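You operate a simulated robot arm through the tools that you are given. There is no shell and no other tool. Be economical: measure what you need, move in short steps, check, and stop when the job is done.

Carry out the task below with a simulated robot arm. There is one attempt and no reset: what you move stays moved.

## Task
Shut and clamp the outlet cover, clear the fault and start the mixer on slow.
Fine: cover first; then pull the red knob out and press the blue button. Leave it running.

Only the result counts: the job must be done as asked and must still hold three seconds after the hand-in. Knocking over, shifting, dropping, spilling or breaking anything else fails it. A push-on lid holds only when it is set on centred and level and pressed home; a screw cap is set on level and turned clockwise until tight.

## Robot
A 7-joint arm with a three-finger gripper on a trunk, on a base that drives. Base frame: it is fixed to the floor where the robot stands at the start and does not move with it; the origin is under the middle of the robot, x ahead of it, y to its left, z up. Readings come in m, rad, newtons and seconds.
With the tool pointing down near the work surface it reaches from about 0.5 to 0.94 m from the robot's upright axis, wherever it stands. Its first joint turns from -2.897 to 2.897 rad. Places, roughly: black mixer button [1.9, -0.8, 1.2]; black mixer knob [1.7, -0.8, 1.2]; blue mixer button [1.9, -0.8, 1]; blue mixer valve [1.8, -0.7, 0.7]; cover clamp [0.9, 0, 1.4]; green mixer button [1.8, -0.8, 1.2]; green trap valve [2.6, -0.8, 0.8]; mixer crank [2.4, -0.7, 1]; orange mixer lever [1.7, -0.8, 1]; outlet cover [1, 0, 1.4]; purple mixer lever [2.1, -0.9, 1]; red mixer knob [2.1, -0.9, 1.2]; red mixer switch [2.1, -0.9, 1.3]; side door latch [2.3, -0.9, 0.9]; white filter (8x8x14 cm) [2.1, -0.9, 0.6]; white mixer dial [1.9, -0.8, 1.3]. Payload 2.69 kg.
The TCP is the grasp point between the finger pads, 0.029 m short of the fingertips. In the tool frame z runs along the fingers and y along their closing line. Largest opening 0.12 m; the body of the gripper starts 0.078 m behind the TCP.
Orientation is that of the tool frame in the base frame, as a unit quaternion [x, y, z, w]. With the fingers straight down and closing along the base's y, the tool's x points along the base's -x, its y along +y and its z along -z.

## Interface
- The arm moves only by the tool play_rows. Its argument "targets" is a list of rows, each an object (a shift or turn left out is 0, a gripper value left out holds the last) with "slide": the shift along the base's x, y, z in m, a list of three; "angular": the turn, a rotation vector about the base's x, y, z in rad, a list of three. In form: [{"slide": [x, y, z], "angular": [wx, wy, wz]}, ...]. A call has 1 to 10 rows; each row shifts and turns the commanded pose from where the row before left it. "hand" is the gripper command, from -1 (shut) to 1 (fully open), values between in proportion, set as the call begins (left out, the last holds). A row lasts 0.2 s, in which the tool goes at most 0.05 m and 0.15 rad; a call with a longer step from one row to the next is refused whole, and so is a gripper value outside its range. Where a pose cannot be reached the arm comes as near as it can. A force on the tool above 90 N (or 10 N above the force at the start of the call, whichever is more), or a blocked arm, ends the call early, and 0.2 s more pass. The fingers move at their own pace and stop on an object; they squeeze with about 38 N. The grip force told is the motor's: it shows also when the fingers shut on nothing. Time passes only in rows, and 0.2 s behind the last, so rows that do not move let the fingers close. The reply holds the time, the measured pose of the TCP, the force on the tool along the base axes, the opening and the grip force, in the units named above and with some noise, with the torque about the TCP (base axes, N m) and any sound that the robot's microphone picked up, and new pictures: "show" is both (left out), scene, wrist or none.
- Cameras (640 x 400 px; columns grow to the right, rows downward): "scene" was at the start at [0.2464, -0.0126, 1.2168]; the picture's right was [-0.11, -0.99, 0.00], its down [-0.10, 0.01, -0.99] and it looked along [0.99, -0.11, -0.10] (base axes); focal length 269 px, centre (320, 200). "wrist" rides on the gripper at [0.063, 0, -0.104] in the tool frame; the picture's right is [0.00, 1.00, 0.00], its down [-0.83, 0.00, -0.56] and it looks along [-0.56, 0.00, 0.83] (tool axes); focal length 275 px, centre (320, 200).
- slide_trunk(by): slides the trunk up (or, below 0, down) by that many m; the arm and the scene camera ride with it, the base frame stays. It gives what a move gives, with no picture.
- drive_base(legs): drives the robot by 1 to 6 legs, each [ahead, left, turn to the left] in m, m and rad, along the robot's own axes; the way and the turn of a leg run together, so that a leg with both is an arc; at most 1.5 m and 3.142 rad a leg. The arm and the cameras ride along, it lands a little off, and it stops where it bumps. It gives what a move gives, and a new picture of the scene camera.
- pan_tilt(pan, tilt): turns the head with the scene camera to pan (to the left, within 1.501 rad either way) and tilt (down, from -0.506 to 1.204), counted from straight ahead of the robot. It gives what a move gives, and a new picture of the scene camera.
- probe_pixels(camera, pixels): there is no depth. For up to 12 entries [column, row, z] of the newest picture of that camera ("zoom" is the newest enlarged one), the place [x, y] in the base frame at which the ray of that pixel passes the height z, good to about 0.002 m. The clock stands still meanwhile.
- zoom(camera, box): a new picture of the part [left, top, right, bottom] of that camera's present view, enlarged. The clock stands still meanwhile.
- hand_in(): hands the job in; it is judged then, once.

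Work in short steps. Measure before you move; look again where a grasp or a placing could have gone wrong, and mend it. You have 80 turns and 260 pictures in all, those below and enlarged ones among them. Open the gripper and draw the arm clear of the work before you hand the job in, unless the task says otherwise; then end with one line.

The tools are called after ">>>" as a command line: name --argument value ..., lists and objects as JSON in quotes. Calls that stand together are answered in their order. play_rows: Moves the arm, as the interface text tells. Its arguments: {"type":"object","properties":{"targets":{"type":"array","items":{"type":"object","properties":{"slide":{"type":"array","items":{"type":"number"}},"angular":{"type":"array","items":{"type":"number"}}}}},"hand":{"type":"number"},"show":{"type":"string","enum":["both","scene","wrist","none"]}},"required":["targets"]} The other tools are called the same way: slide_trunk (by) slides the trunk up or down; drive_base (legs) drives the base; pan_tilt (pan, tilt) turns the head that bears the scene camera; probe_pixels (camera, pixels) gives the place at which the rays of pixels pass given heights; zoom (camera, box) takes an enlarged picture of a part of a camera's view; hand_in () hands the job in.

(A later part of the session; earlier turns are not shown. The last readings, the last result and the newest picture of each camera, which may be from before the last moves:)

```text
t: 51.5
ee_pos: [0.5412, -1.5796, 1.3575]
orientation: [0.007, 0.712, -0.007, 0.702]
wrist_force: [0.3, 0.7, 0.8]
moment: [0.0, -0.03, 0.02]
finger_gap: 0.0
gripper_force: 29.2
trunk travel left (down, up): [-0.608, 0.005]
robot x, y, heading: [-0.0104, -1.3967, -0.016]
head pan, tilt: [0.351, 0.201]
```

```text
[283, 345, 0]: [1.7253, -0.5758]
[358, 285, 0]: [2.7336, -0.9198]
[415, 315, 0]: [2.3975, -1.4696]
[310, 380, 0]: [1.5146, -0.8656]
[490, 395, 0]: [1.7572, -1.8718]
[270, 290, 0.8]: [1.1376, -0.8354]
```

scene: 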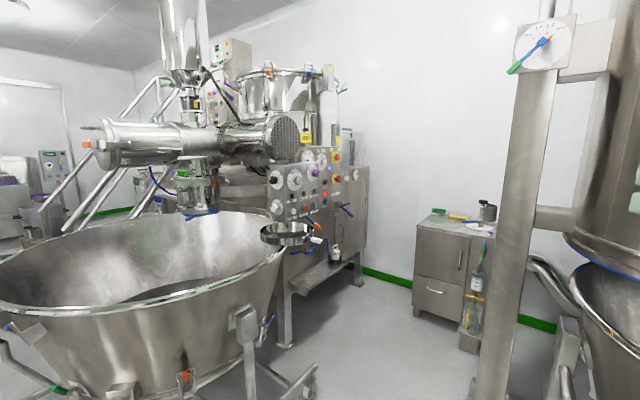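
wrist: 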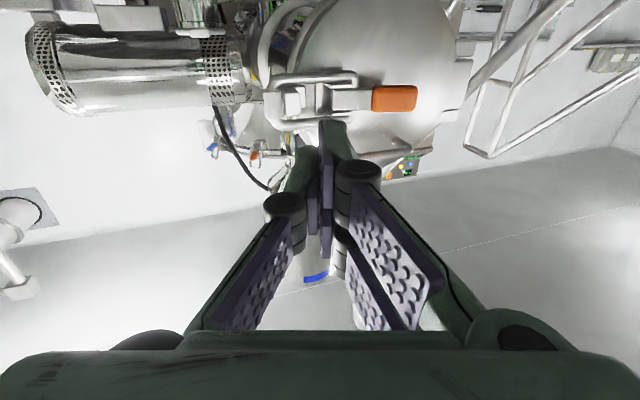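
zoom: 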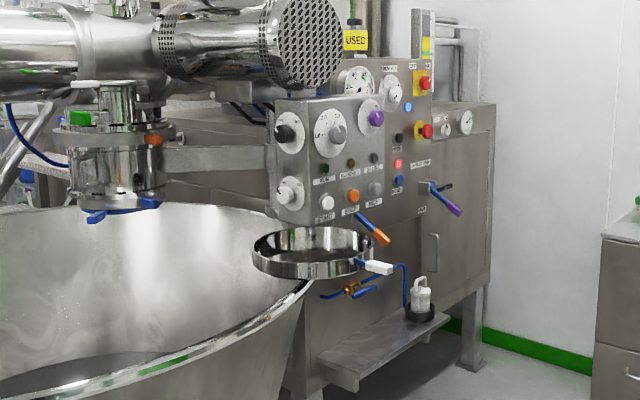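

The main mixer panel (RESET blue, STOP black, red knob, red switch) is at y≈-0.87, x 1.7–2.1; a mill control box at x≈1.33–1.58 hides its left part. I centre the arm, then drive ahead along the corridor in stages.

>>> play_rows --targets '[{"slide": [-0.01, 0.045, 0]}, {"slide": [-0.01, 0.045, 0]}, {"slide": [-0.01, 0.045, 0]}, {"slide": [-0.01, 0.045, 0]}]' --show "none"

>>> drive_base --legs '[[1.0, 0.05, 0]]'

>>> pan_tilt --pan -0.6 --tilt 0.5

```text
t: 52.6
ee_pos: [0.5517, -1.4479, 1.3215]
orientation: [0.068, 0.764, 0.035, 0.641]
wrist_force: [0.2, 0.0, -0.3]
moment: [0.0, 0.0, 0.0]
finger_gap: 0.0
gripper_force: 28.5
trunk travel left (down, up): [-0.608, 0.005]
robot x, y, heading: [-0.0144, -1.3944, -0.021]
head pan, tilt: [0.351, 0.201]
stopped in row 4: the arm was blocked; the commanded pose is now the measured one
```

```text
t: 57.7
ee_pos: [1.5446, -1.4015, 1.3212]
orientation: [0.063, 0.765, 0.04, 0.639]
wrist_force: [0.4, 0.3, 0.3]
moment: [-0.01, -0.01, 0.0]
finger_gap: 0.0
gripper_force: 29.0
trunk travel left (down, up): [-0.608, 0.005]
robot x, y, heading: [0.9828, -1.3589, 0.0]
head pan, tilt: [0.351, 0.201]
```

scene: 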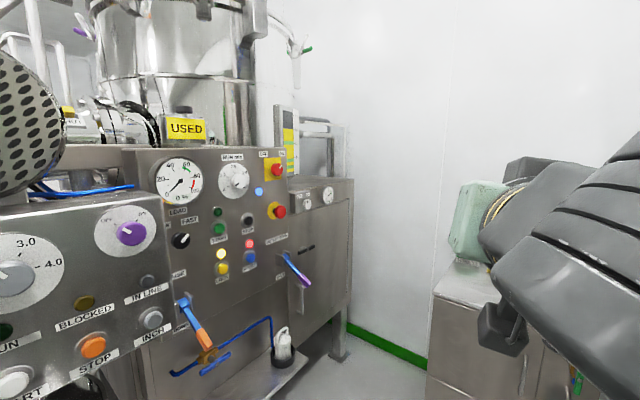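

```text
t: 59.0
ee_pos: [1.5443, -1.4019, 1.3216]
orientation: [0.064, 0.765, 0.04, 0.639]
wrist_force: [0.1, -0.1, -0.5]
moment: [-0.01, -0.01, 0.0]
finger_gap: 0.0001
gripper_force: 28.6
trunk travel left (down, up): [-0.608, 0.005]
robot x, y, heading: [0.9792, -1.3575, -0.004]
head pan, tilt: [-0.6, 0.499]
```

scene: 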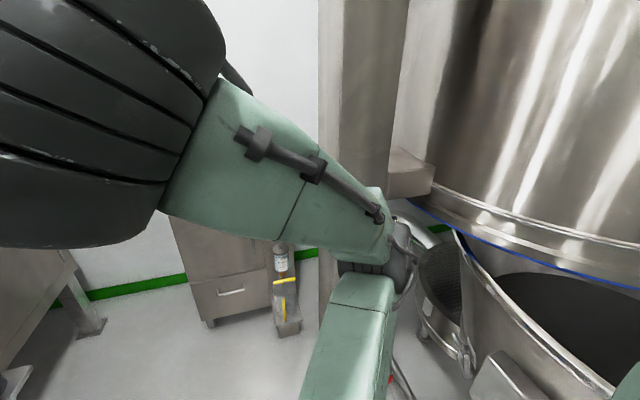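

The elbow sticks out to my right, so I advance on a gentle left arc to keep it off the post.

>>> drive_base --legs '[[0.35, 0.0, 0.3]]'

>>> pan_tilt --pan 0.4 --tilt 0.3

```text
t: 61.2
ee_pos: [1.869, -1.1879, 1.3209]
orientation: [-0.05, 0.766, 0.133, 0.627]
wrist_force: [0.2, -0.4, -0.7]
moment: [0.01, -0.02, 0.0]
finger_gap: 0.0
gripper_force: 28.9
trunk travel left (down, up): [-0.608, 0.005]
robot x, y, heading: [1.3164, -1.3126, 0.285]
head pan, tilt: [-0.6, 0.499]
```

scene: 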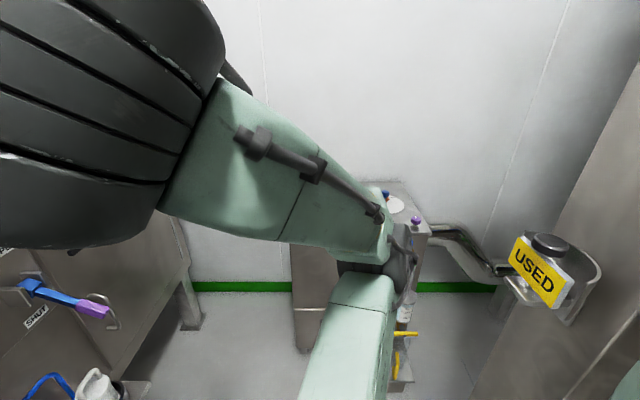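

```text
t: 62.5
ee_pos: [1.8679, -1.1884, 1.3211]
orientation: [-0.049, 0.766, 0.133, 0.627]
wrist_force: [0.0, 0.5, -0.4]
moment: [0.02, 0.01, -0.02]
finger_gap: 0.0
gripper_force: 28.5
trunk travel left (down, up): [-0.608, 0.005]
robot x, y, heading: [1.3148, -1.3091, 0.292]
head pan, tilt: [0.4, 0.3]
```

scene: 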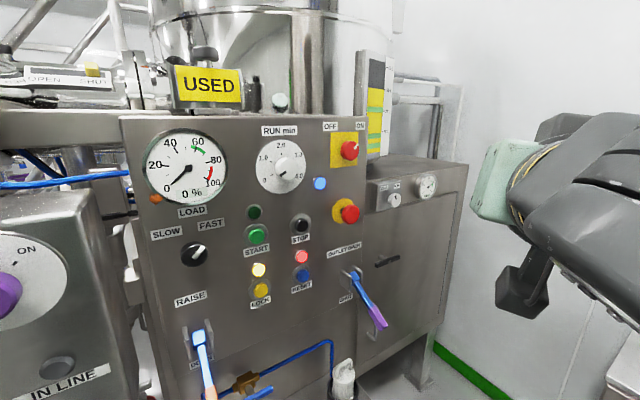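

A clear view of the mixer panel. I enlarge it in parts and measure.

>>> zoom --camera "scene" --box '[140, 190, 260, 310]'

>>> zoom --camera "scene" --box '[230, 110, 390, 310]'

```text
3.33 times, centred on (200, 250) of scene
```

zoom: 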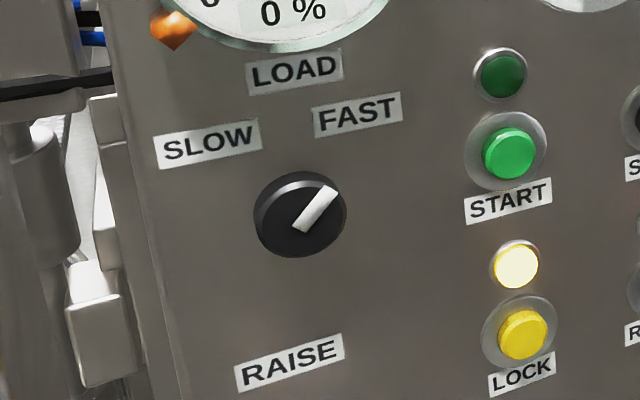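

```text
2.00 times, centred on (310, 210) of scene
```

zoom: 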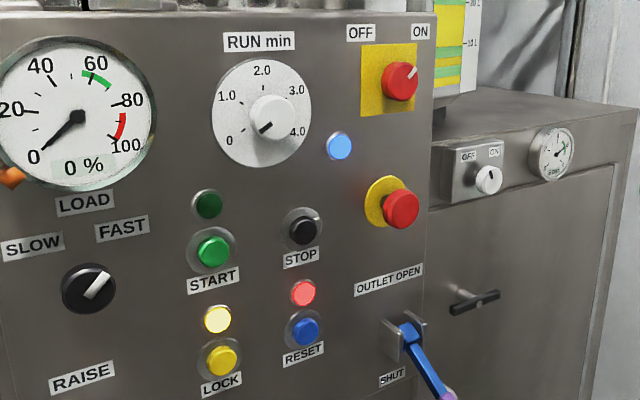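

State: selector on FAST, main switch ON, red fault lamp lit, red knob pressed in. Black knob ≈(1.715,-0.75,1.17), red knob ≈(2.08,-0.84,1.17), panel normal ≈(-0.19,-0.98). I drive a little further on a left arc.

>>> drive_base --legs '[[0.13, -0.02, 0.3]]'

```text
t: 63.9
ee_pos: [1.9359, -0.9927, 1.3211]
orientation: [-0.162, 0.751, 0.224, 0.6]
wrist_force: [-0.5, 0.5, -0.3]
moment: [0.02, 0.01, 0.02]
finger_gap: 0.0003
gripper_force: 28.7
trunk travel left (down, up): [-0.608, 0.005]
robot x, y, heading: [1.4386, -1.2698, 0.591]
head pan, tilt: [0.4, 0.3]
```

scene: 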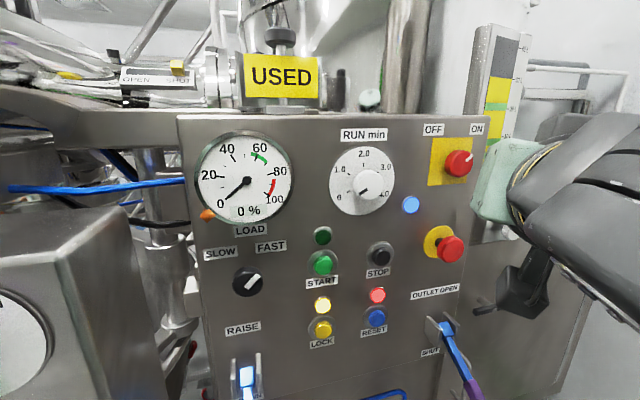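

I lower the trunk 0.15 m so arm and camera suit z≈1.0–1.2, then level the tool and turn it to face the panel.

>>> slide_trunk --by -0.15

>>> play_rows --targets '[{"slide": [0, 0, 0], "angular": [-0.0128, -0.115, 0]}, {"slide": [0, 0, 0], "angular": [-0.0128, -0.115, 0]}, {"slide": [0.01, 0, 0], "angular": [0, 0, 0.14]}, {"slide": [0.01, 0, 0], "angular": [0, 0, 0.14]}, {"slide": [0.01, 0, 0], "angular": [0, 0, 0.14]}, {"slide": [0, 0, 0], "angular": [0, 0, 0.14]}, {"slide": [0, 0, 0], "angular": [0, 0, 0.14]}, {"slide": [0, 0, 0], "angular": [0, 0, 0.14]}]'

```text
t: 65.6
ee_pos: [1.9351, -0.9939, 1.171]
orientation: [-0.162, 0.75, 0.225, 0.6]
wrist_force: [-0.4, 0.9, 0.4]
moment: [0.0, -0.04, 0.0]
finger_gap: 0.0
gripper_force: 28.1
trunk travel left (down, up): [-0.458, 0.155]
robot x, y, heading: [1.4399, -1.273, 0.586]
head pan, tilt: [0.4, 0.3]
```

```text
t: 67.4
ee_pos: [1.9652, -0.9927, 1.1716]
orientation: [-0.455, 0.54, 0.455, 0.542]
wrist_force: [-1.0, 0.7, 0.0]
moment: [0.0, -0.01, 0.01]
finger_gap: 0.0
gripper_force: 28.6
trunk travel left (down, up): [-0.458, 0.155]
robot x, y, heading: [1.4412, -1.2746, 0.583]
head pan, tilt: [0.4, 0.3]
```

scene: 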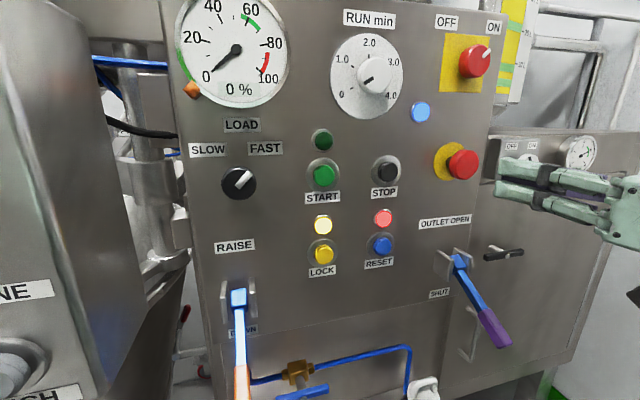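
wrist: 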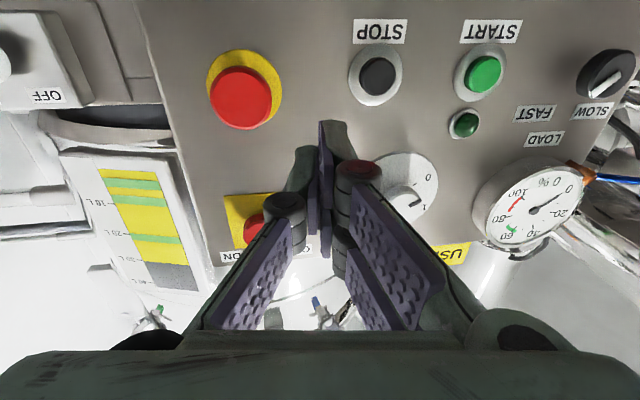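

Triangulated: red knob face ≈(2.056,-0.868,1.168), blue ≈(1.945,-0.803,1.022), green ≈(1.839,-0.774,1.157), black knob ≈(1.717,-0.754,1.16); inward normal ≈(0.23,0.97). I move to a standoff before the red knob with the gripper opened to 0.085.

>>> play_rows --targets '[{"slide": [0.03, 0.01, 0], "angular": [0, 0, -0.033]}, {"slide": [0.03, 0.015, -0.002], "angular": [0, 0, -0.033]}, {"slide": [0.017, 0.02, -0.002]}, {"slide": [0, 0.02, 0]}]' --hand 0.42

>>> zoom --camera "wrist" --box '[180, 20, 460, 220]'

```text
t: 68.4
ee_pos: [2.0427, -0.9268, 1.1667]
orientation: [-0.437, 0.556, 0.437, 0.556]
wrist_force: [-0.6, 0.0, 0.1]
moment: [0.0, 0.0, 0.02]
finger_gap: 0.0748
gripper_force: 0.0
trunk travel left (down, up): [-0.458, 0.155]
robot x, y, heading: [1.4373, -1.2742, 0.587]
head pan, tilt: [0.4, 0.3]
```

scene: 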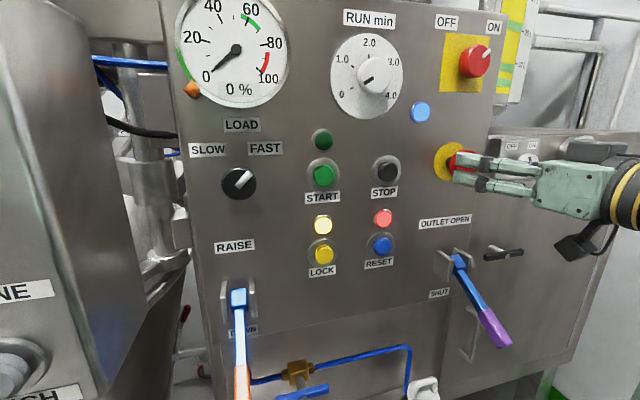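
wrist: 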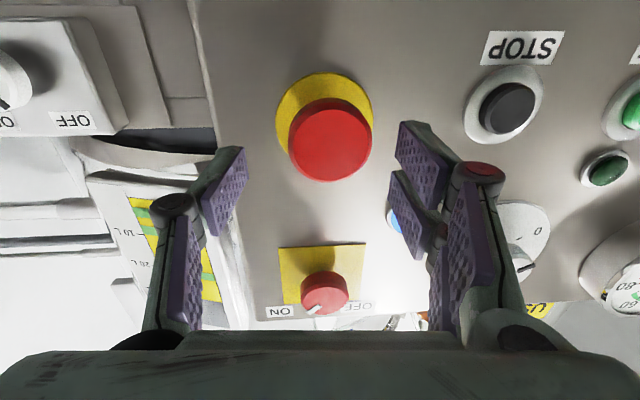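

```text
2.00 times, centred on (320, 120) of wrist
```

zoom: 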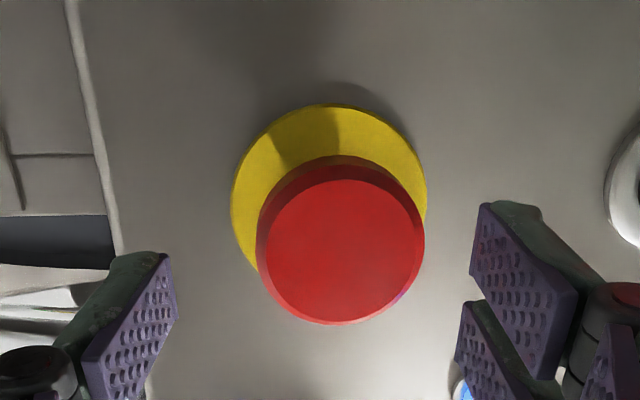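

The knob (wrist (332,142), Ø≈0.05) is nearly centred: 7 mm off to the left. I correct and advance 0.07 along the normal.

>>> play_rows --targets '[{"slide": [-0.0035, 0.02, 0.002]}, {"slide": [0.003, 0.024, 0.001]}, {"slide": [0.006, 0.018, 0]}, {"slide": [0.002, 0.008, 0]}]' --show "wrist"

```text
t: 69.4
ee_pos: [2.0484, -0.8606, 1.1705]
orientation: [-0.437, 0.555, 0.437, 0.557]
wrist_force: [-4.2, -24.8, -7.6]
moment: [-0.3, -0.24, 0.52]
finger_gap: 0.1015
gripper_force: 8.3
trunk travel left (down, up): [-0.458, 0.155]
robot x, y, heading: [1.4404, -1.2721, 0.586]
head pan, tilt: [0.4, 0.3]
```

wrist: 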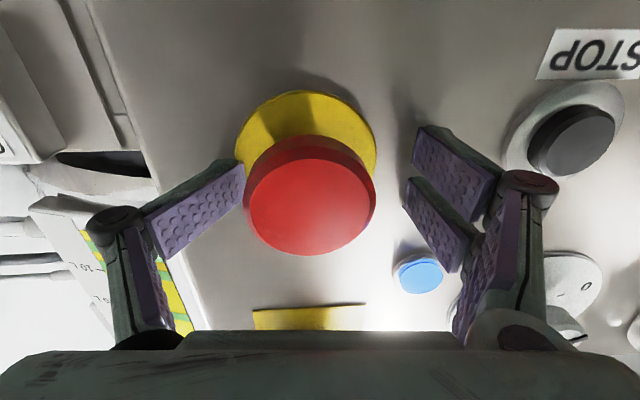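

Contact of 25 N: a fingertip rubs the knob's flank or the panel. I back off 5 mm and close on the knob.

>>> play_rows --targets '[{"slide": [-0.001, -0.006, 0]}, {"slide": [0, 0, 0]}, {"slide": [0, 0, 0]}, {"slide": [0, 0, 0]}]' --hand -1 --show "both"

```text
t: 70.4
ee_pos: [2.0443, -0.8665, 1.1718]
orientation: [-0.441, 0.552, 0.439, 0.555]
wrist_force: [-43.0, -53.6, -31.0]
moment: [-1.08, -0.07, 2.81]
finger_gap: 0.0754
gripper_force: 45.3
trunk travel left (down, up): [-0.458, 0.155]
robot x, y, heading: [1.4365, -1.2755, 0.586]
head pan, tilt: [0.4, 0.3]
```

scene: 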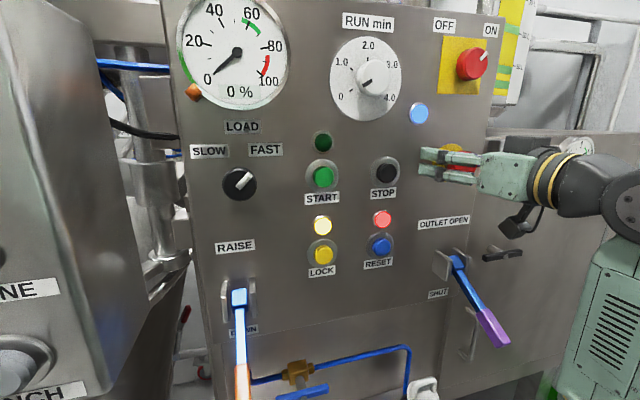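
wrist: 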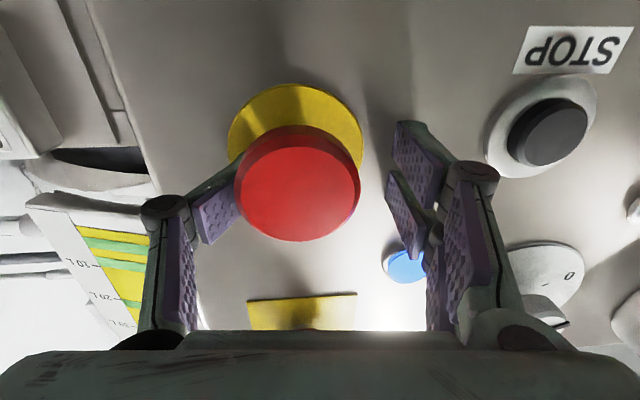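

The knob is off to the left finger's side (col 297); I shift the hand +x by 12 mm so the fingers centre, still closing.

>>> play_rows --targets '[{"slide": [0.006, -0.0015, -0.001]}, {"slide": [0.006, -0.0015, 0]}, {"slide": [0, 0, 0]}, {"slide": [0, 0, 0]}]' --hand -1 --show "wrist"

```text
t: 70.9
ee_pos: [2.0526, -0.8738, 1.1725]
orientation: [-0.44, 0.55, 0.439, 0.558]
wrist_force: [2.7, -30.7, -0.7]
moment: [1.16, -0.28, -0.96]
finger_gap: 0.0528
gripper_force: 44.7
trunk travel left (down, up): [-0.458, 0.155]
robot x, y, heading: [1.4408, -1.2721, 0.589]
head pan, tilt: [0.4, 0.3]
stopped in row 2: the force on the tool passed its limit at 94 N (the readings are from after the stop); the commanded pose is now the measured one
```

wrist: 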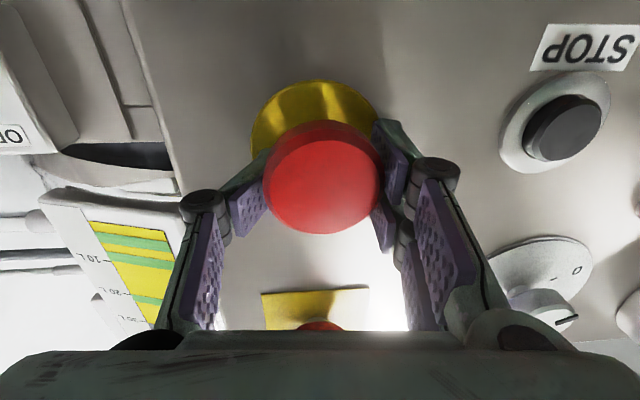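

Now the knob is held centred (gap 0.053). I pull straight out along (-0.23,-0.97).

>>> play_rows --targets '[{"slide": [-0.0015, -0.006, 0]}, {"slide": [-0.002, -0.008, 0]}, {"slide": [-0.002, -0.008, 0]}]'

>>> zoom --camera "scene" --box '[300, 80, 520, 280]'

```text
t: 71.7
ee_pos: [2.0457, -0.8855, 1.1696]
orientation: [-0.441, 0.551, 0.44, 0.555]
wrist_force: [46.0, 11.3, 37.9]
moment: [-0.11, -0.6, 0.15]
finger_gap: 0.0466
gripper_force: 44.8
trunk travel left (down, up): [-0.458, 0.155]
robot x, y, heading: [1.4416, -1.2731, 0.589]
head pan, tilt: [0.4, 0.3]
```

scene: 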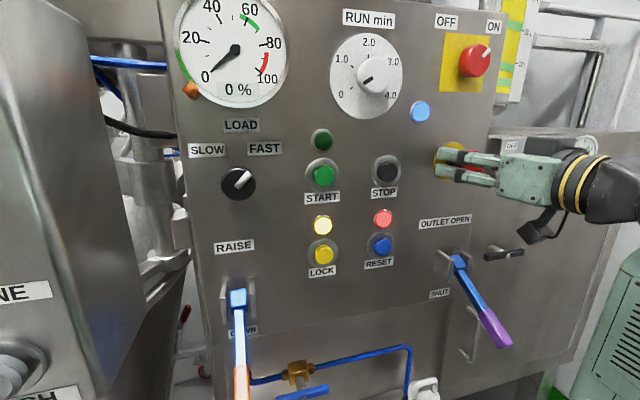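
wrist: 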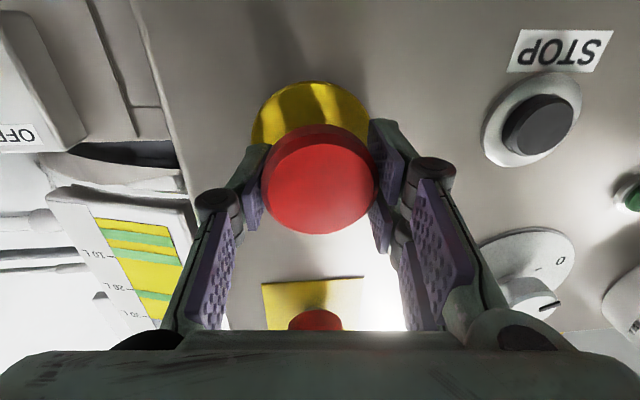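

```text
2.00 times, centred on (410, 180) of scene
```

zoom: 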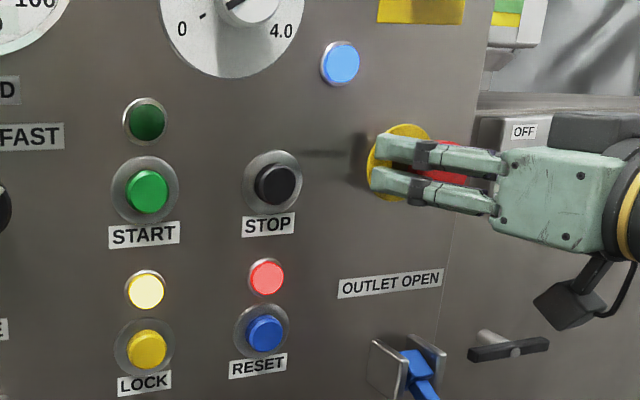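

The knob has moved about 1 cm with tension. I continue pulling.

>>> play_rows --targets '[{"slide": [-0.002, -0.008, 0]}, {"slide": [-0.002, -0.008, 0]}, {"slide": [-0.002, -0.008, 0]}]'

>>> zoom --camera "wrist" --box '[200, 60, 440, 240]'

```text
t: 72.5
ee_pos: [2.0419, -0.9045, 1.1597]
orientation: [-0.446, 0.557, 0.438, 0.546]
wrist_force: [39.8, 38.2, -3.6]
moment: [-0.25, 0.24, -0.33]
finger_gap: 0.0477
gripper_force: 45.3
trunk travel left (down, up): [-0.458, 0.155]
robot x, y, heading: [1.4388, -1.2732, 0.586]
head pan, tilt: [0.4, 0.3]
```

scene: 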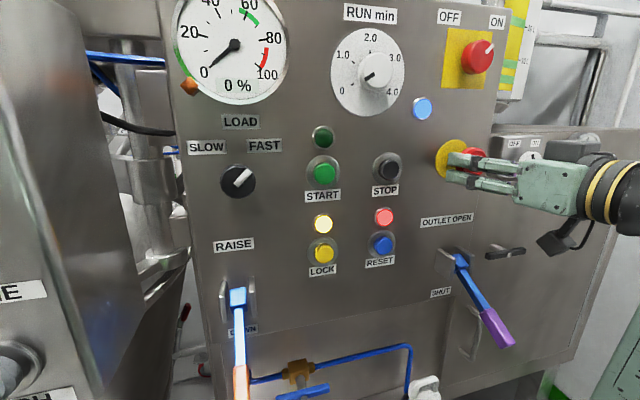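
wrist: 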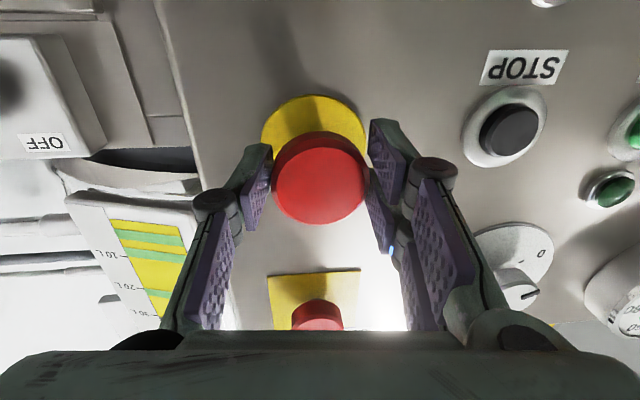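

```text
2.22 times, centred on (320, 150) of wrist
```

zoom: 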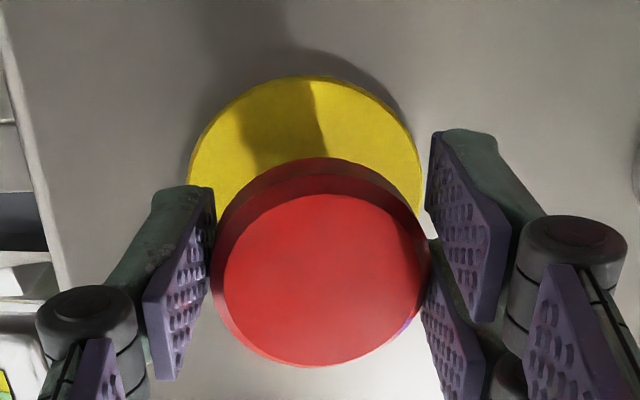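

The fingers seem to slide along the knob now. I release, return to the former standoff pose and compare.

>>> play_rows --targets '[{"slide": [0, 0, 0]}, {"slide": [0, 0, 0]}, {"slide": [0, -0.01, 0.003]}, {"slide": [0, -0.01, 0.004]}]' --hand 0.3

>>> zoom --camera "wrist" --box '[180, 20, 460, 220]'

>>> zoom --camera "scene" --box '[400, 110, 500, 210]'

```text
t: 73.5
ee_pos: [2.0361, -0.9309, 1.176]
orientation: [-0.447, 0.55, 0.438, 0.553]
wrist_force: [0.3, 0.1, -0.1]
moment: [-0.02, 0.02, -0.01]
finger_gap: 0.0781
gripper_force: 0.0
trunk travel left (down, up): [-0.458, 0.155]
robot x, y, heading: [1.4445, -1.2725, 0.59]
head pan, tilt: [0.4, 0.3]
```

scene: 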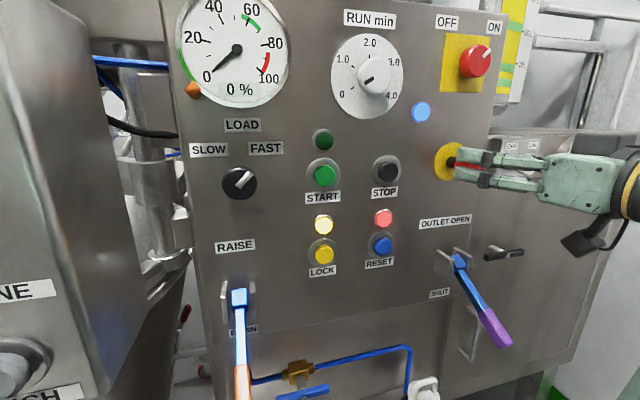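
wrist: 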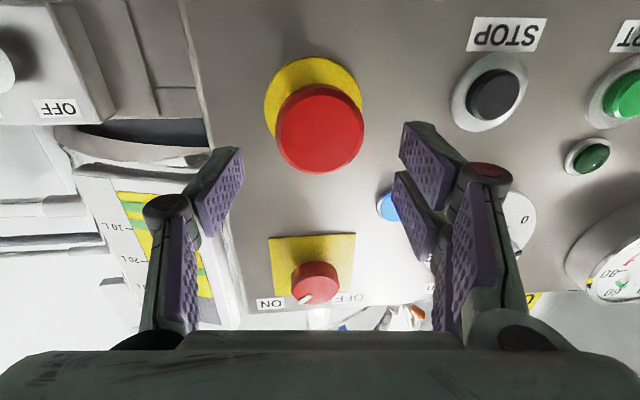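

```text
2.00 times, centred on (320, 120) of wrist
```

zoom: 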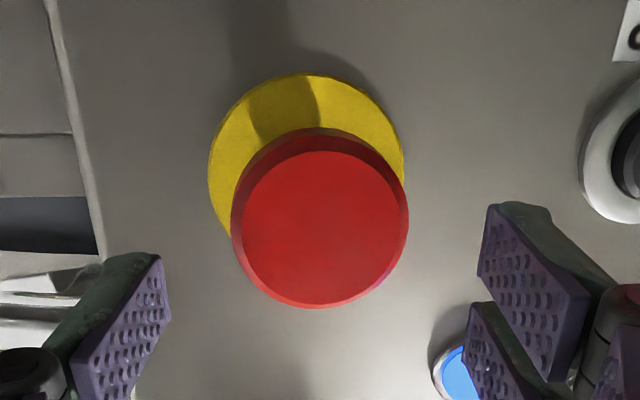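

```text
4.00 times, centred on (450, 160) of scene
```

zoom: 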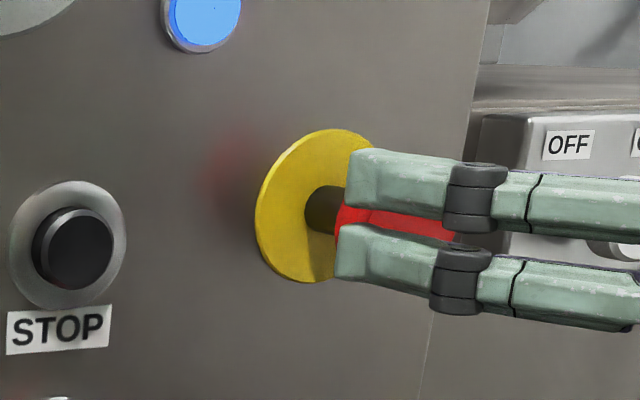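

A dark stem now shows between red knob and yellow ring and the face moved out ≈12 mm: knob pulled. I retract, close the fingers and move to a standoff in front of the blue button.

>>> play_rows --targets '[{"slide": [-0.01, -0.04, 0]}, {"slide": [-0.035, -0.02, -0.02]}, {"slide": [-0.035, 0, -0.03]}, {"slide": [-0.025, 0, -0.04]}, {"slide": [0, 0.01, -0.045]}, {"slide": [0, 0.03, -0.019]}]' --hand -1

>>> zoom --camera "scene" --box '[400, 110, 500, 210]'

```text
t: 74.9
ee_pos: [1.9306, -0.9488, 1.0203]
orientation: [-0.446, 0.551, 0.438, 0.553]
wrist_force: [0.6, -0.4, 0.7]
moment: [0.01, 0.0, -0.01]
finger_gap: 0.0
gripper_force: 23.8
trunk travel left (down, up): [-0.458, 0.155]
robot x, y, heading: [1.4406, -1.2713, 0.587]
head pan, tilt: [0.4, 0.3]
```

scene: 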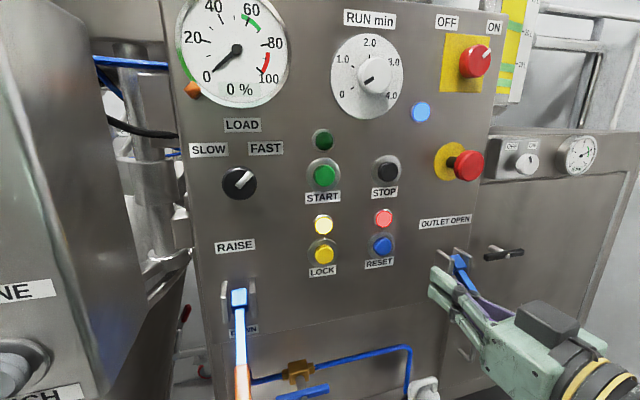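
wrist: 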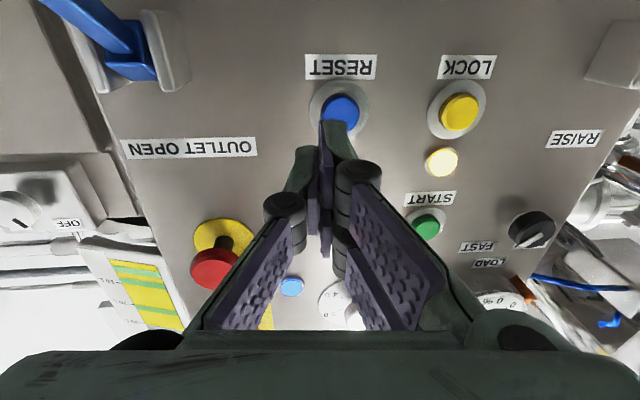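

```text
4.00 times, centred on (450, 160) of scene
```

zoom: 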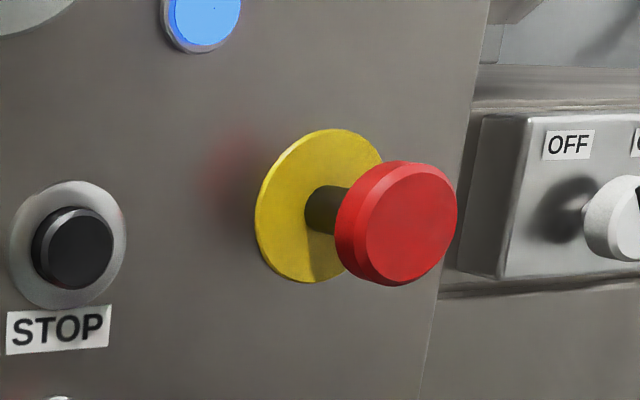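

The red knob is clearly out. Blue button at wrist (340,110) → (1.945,-0.803,1.028). I approach to ~2 cm.

>>> play_rows --targets '[{"slide": [0.001, 0.035, 0.004]}, {"slide": [0.001, 0.035, 0.004]}, {"slide": [0.002, 0.026, 0]}]' --show "wrist"

>>> zoom --camera "scene" --box '[340, 180, 460, 300]'

```text
t: 75.7
ee_pos: [1.9327, -0.854, 1.03]
orientation: [-0.445, 0.551, 0.44, 0.552]
wrist_force: [0.6, 0.3, -0.7]
moment: [0.0, 0.0, 0.0]
finger_gap: 0.0
gripper_force: 28.3
trunk travel left (down, up): [-0.458, 0.155]
robot x, y, heading: [1.4419, -1.2729, 0.589]
head pan, tilt: [0.4, 0.3]
```

wrist: 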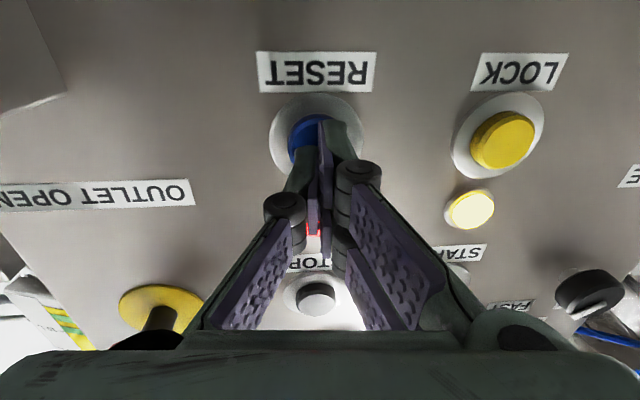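

```text
3.33 times, centred on (400, 240) of scene
```

zoom: 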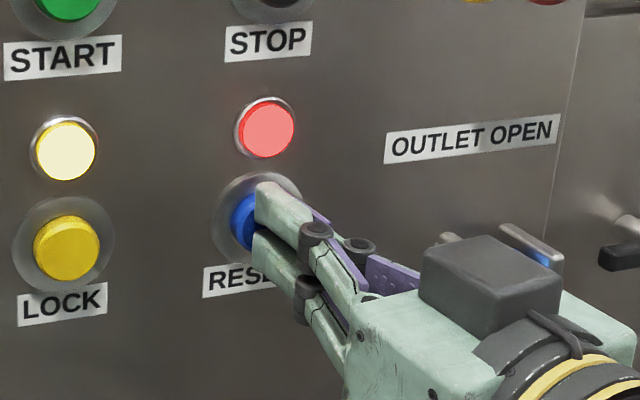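

Aligned within a few mm. I press along the normal.

>>> play_rows --targets '[{"slide": [0.004, 0.01, -0.001]}, {"slide": [0.002, 0.008, -0.001]}, {"slide": [0.001, 0.005, 0]}, {"slide": [0.001, 0.005, 0]}]' --show "wrist"

>>> zoom --camera "scene" --box '[180, 0, 480, 280]'

```text
t: 76.5
ee_pos: [1.9365, -0.8438, 1.0299]
orientation: [-0.446, 0.548, 0.436, 0.557]
wrist_force: [-19.0, -38.4, -7.0]
moment: [-0.22, 0.05, 0.01]
finger_gap: 0.0
gripper_force: 28.8
trunk travel left (down, up): [-0.458, 0.155]
robot x, y, heading: [1.44, -1.2707, 0.588]
head pan, tilt: [0.4, 0.3]
heard: click
stopped in row 3: the force on the tool passed its limit at 98 N (the readings are from after the stop); the commanded pose is now the measured one
```

wrist: 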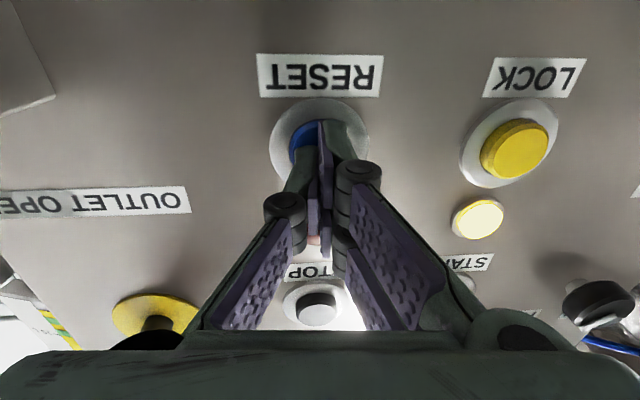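

```text
1.43 times, centred on (330, 140) of scene
```

zoom: 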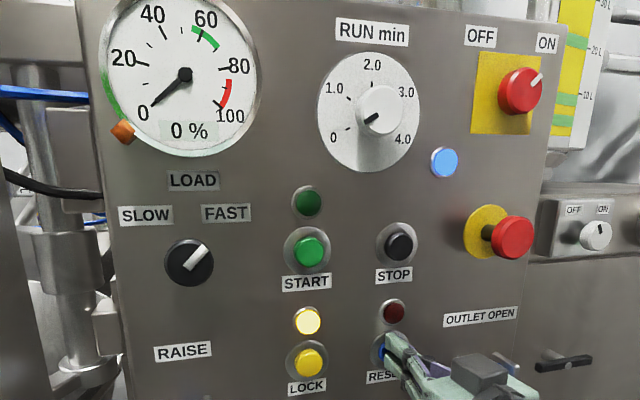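

Click heard and the red fault lamp is out. Now the selector: I retract and move to a standoff before the black knob, opening the gripper.

>>> play_rows --targets '[{"slide": [-0.01, -0.035, 0]}, {"slide": [-0.01, -0.035, 0.01]}, {"slide": [-0.035, 0, 0.03]}, {"slide": [-0.035, 0, 0.03]}, {"slide": [-0.035, 0, 0.03]}, {"slide": [-0.04, 0.005, 0.02]}, {"slide": [-0.04, 0.01, 0.01]}, {"slide": [-0.035, 0.02, 0]}]' --hand 0.2

>>> zoom --camera "wrist" --box '[180, 20, 460, 220]'

```text
t: 78.3
ee_pos: [1.697, -0.872, 1.1573]
orientation: [-0.447, 0.55, 0.437, 0.554]
wrist_force: [0.5, -0.6, -0.4]
moment: [-0.01, -0.03, 0.0]
finger_gap: 0.0721
gripper_force: 0.0
trunk travel left (down, up): [-0.458, 0.155]
robot x, y, heading: [1.4415, -1.2759, 0.585]
head pan, tilt: [0.4, 0.3]
```

scene: 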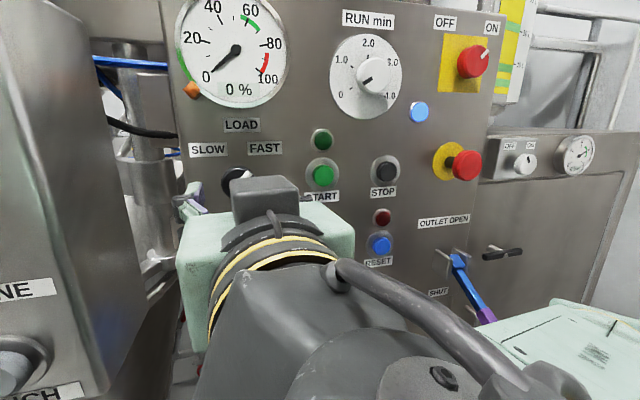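
wrist: 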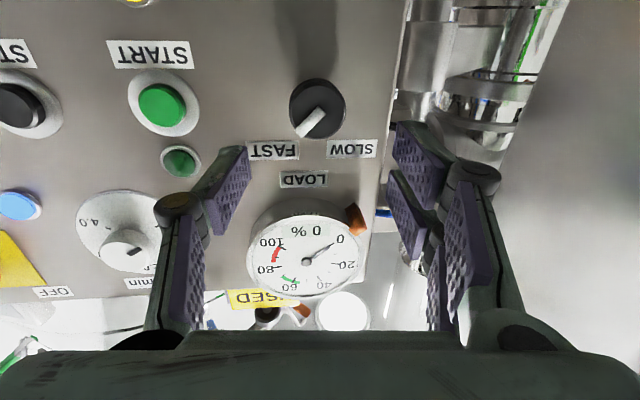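

```text
2.00 times, centred on (320, 120) of wrist
```

zoom: 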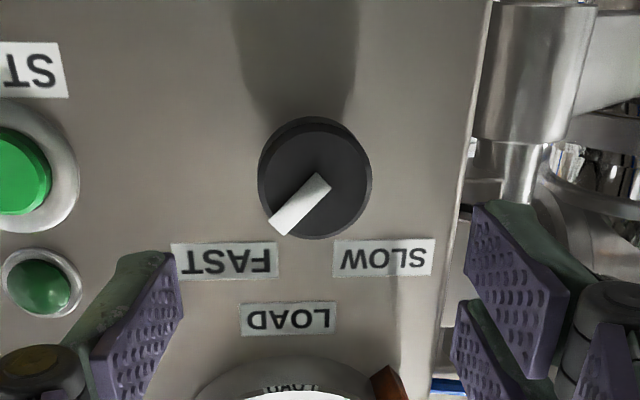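

Knob at wrist (318,109), Ø≈0.042, aligned. I advance 0.07 along the normal with opening 0.072.

>>> play_rows --targets '[{"slide": [0.006, 0.025, -0.001]}, {"slide": [0.006, 0.025, -0.001]}, {"slide": [0.005, 0.02, 0]}]' --show "wrist"

>>> zoom --camera "scene" --box '[150, 120, 310, 240]'

```text
t: 79.1
ee_pos: [1.7157, -0.8025, 1.1539]
orientation: [-0.447, 0.55, 0.438, 0.553]
wrist_force: [-0.7, 0.4, -0.2]
moment: [0.01, -0.01, -0.02]
finger_gap: 0.0719
gripper_force: 0.1
trunk travel left (down, up): [-0.458, 0.155]
robot x, y, heading: [1.4386, -1.2753, 0.585]
head pan, tilt: [0.4, 0.3]
```

wrist: 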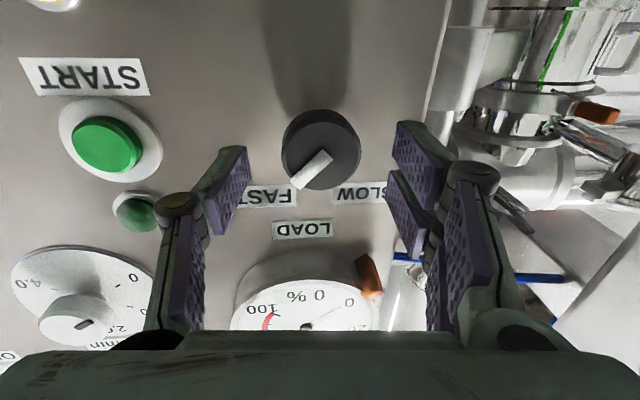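

```text
3.33 times, centred on (230, 180) of scene
```

zoom: 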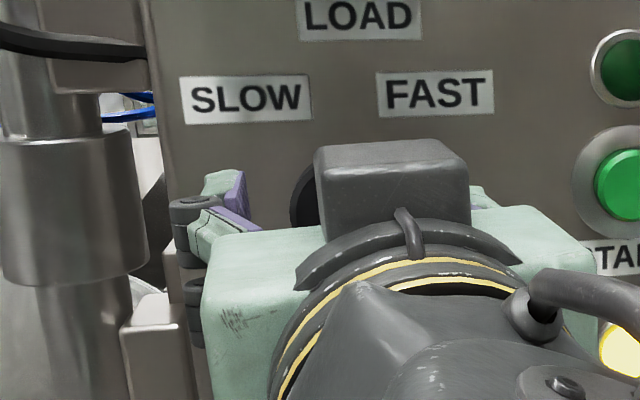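

The knob face is right at the fingertips' plane. I advance 14 mm more and lower 3 mm, then close.

>>> play_rows --targets '[{"slide": [0.002, 0.007, -0.003]}, {"slide": [0.002, 0.007, 0]}]' --show "none"

>>> play_rows --targets '[{"slide": [0, 0, 0]}, {"slide": [0, 0, 0]}, {"slide": [0, 0, 0]}]' --hand -1 --show "wrist"

```text
t: 79.7
ee_pos: [1.7206, -0.7887, 1.1527]
orientation: [-0.447, 0.55, 0.437, 0.554]
wrist_force: [-0.2, 0.3, -0.2]
moment: [0.05, -0.01, -0.01]
finger_gap: 0.0721
gripper_force: 0.1
trunk travel left (down, up): [-0.458, 0.155]
robot x, y, heading: [1.4401, -1.2747, 0.584]
head pan, tilt: [0.4, 0.3]
```

```text
t: 80.5
ee_pos: [1.7169, -0.7874, 1.1522]
orientation: [-0.448, 0.549, 0.437, 0.554]
wrist_force: [-7.2, 1.6, -1.1]
moment: [0.07, -0.04, 0.37]
finger_gap: 0.0439
gripper_force: 26.6
trunk travel left (down, up): [-0.458, 0.155]
robot x, y, heading: [1.4399, -1.274, 0.583]
head pan, tilt: [0.4, 0.3]
```

wrist: 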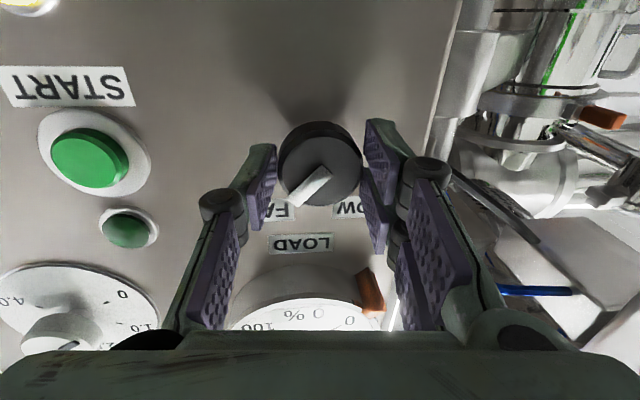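

Gripped (0.044). I turn counter-clockwise (about -normal) by 0.7 rad first.

>>> play_rows --targets '[{"angular": [-0.0308, -0.1365, 0]}, {"angular": [-0.0308, -0.1365, 0]}, {"angular": [-0.0308, -0.1365, 0]}, {"angular": [-0.0308, -0.1365, 0]}, {"angular": [-0.0308, -0.1365, 0]}]'

```text
t: 81.7
ee_pos: [1.7189, -0.7889, 1.1514]
orientation: [-0.607, 0.364, 0.218, 0.671]
wrist_force: [0.0, 11.6, 13.0]
moment: [-0.49, 0.25, -0.64]
finger_gap: 0.0434
gripper_force: 44.5
trunk travel left (down, up): [-0.458, 0.155]
robot x, y, heading: [1.4414, -1.2699, 0.587]
head pan, tilt: [0.4, 0.3]
```

scene: 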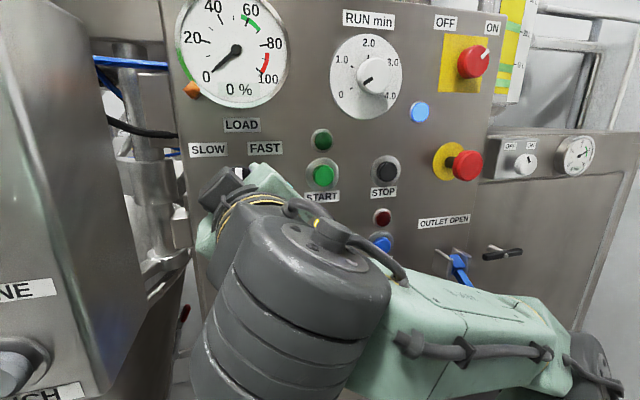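
wrist: 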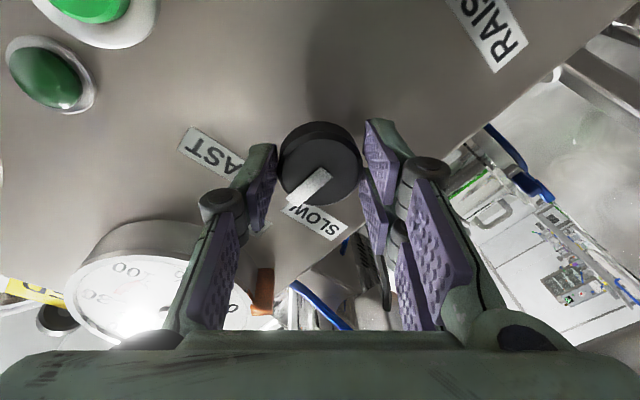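

The knob turns with the hand. I continue 0.7 rad.

>>> play_rows --targets '[{"angular": [-0.0308, -0.1365, 0]}, {"angular": [-0.0308, -0.1365, 0]}, {"angular": [-0.0308, -0.1365, 0]}, {"angular": [-0.0308, -0.1365, 0]}, {"angular": [-0.0308, -0.1365, 0]}]'

```text
t: 82.9
ee_pos: [1.7201, -0.7906, 1.1544]
orientation: [-0.693, 0.136, -0.025, 0.707]
wrist_force: [12.8, 17.4, 29.7]
moment: [0.04, 0.13, -0.65]
finger_gap: 0.0433
gripper_force: 45.7
trunk travel left (down, up): [-0.458, 0.155]
robot x, y, heading: [1.4422, -1.2723, 0.584]
head pan, tilt: [0.4, 0.3]
```

scene: 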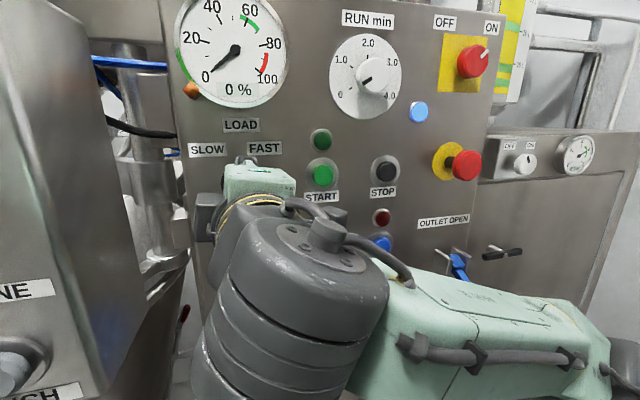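
wrist: 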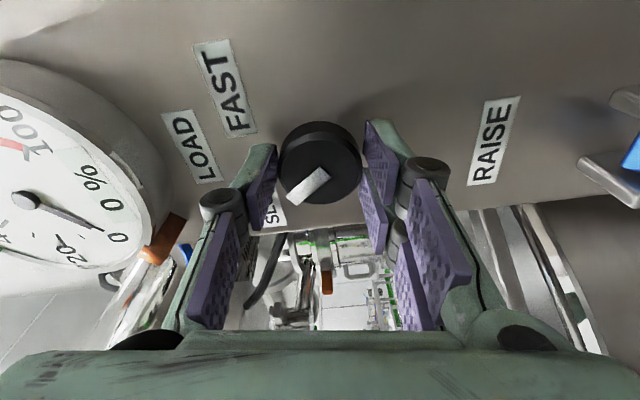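

The pointer now points toward SLOW. I release, retract and check.

>>> play_rows --targets '[{"slide": [0, 0, 0]}, {"slide": [0, 0, 0]}, {"slide": [-0.005, -0.02, 0]}, {"slide": [-0.01, -0.04, 0]}, {"slide": [0.02, -0.04, 0]}, {"slide": [0.04, -0.02, 0]}, {"slide": [0.045, 0, 0]}, {"slide": [0.04, 0, 0]}]' --hand 0.1

>>> zoom --camera "scene" --box '[170, 110, 350, 280]'

```text
t: 84.7
ee_pos: [1.8497, -0.9117, 1.1517]
orientation: [-0.695, 0.134, -0.024, 0.706]
wrist_force: [0.3, 0.2, 1.1]
moment: [-0.03, 0.01, -0.03]
finger_gap: 0.0659
gripper_force: 0.1
trunk travel left (down, up): [-0.458, 0.155]
robot x, y, heading: [1.4397, -1.2726, 0.587]
head pan, tilt: [0.4, 0.3]
```

scene: 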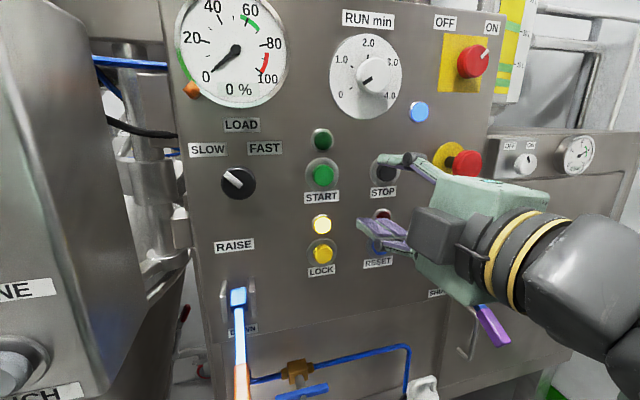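
wrist: 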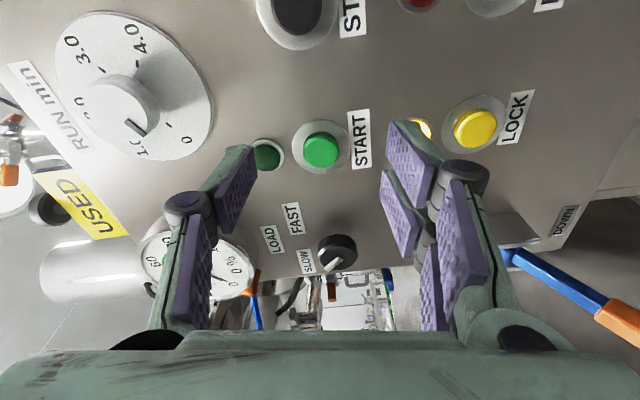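

```text
2.35 times, centred on (260, 195) of scene
```

zoom: 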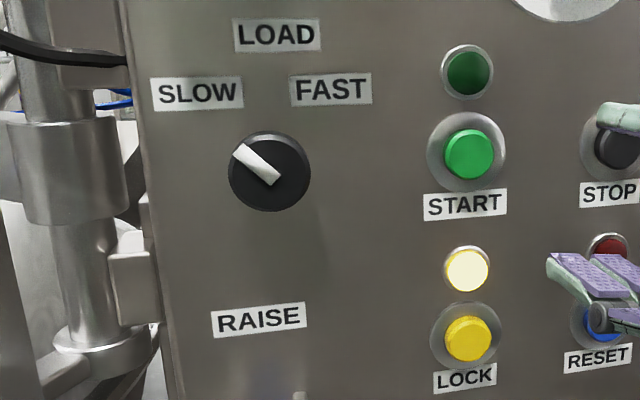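

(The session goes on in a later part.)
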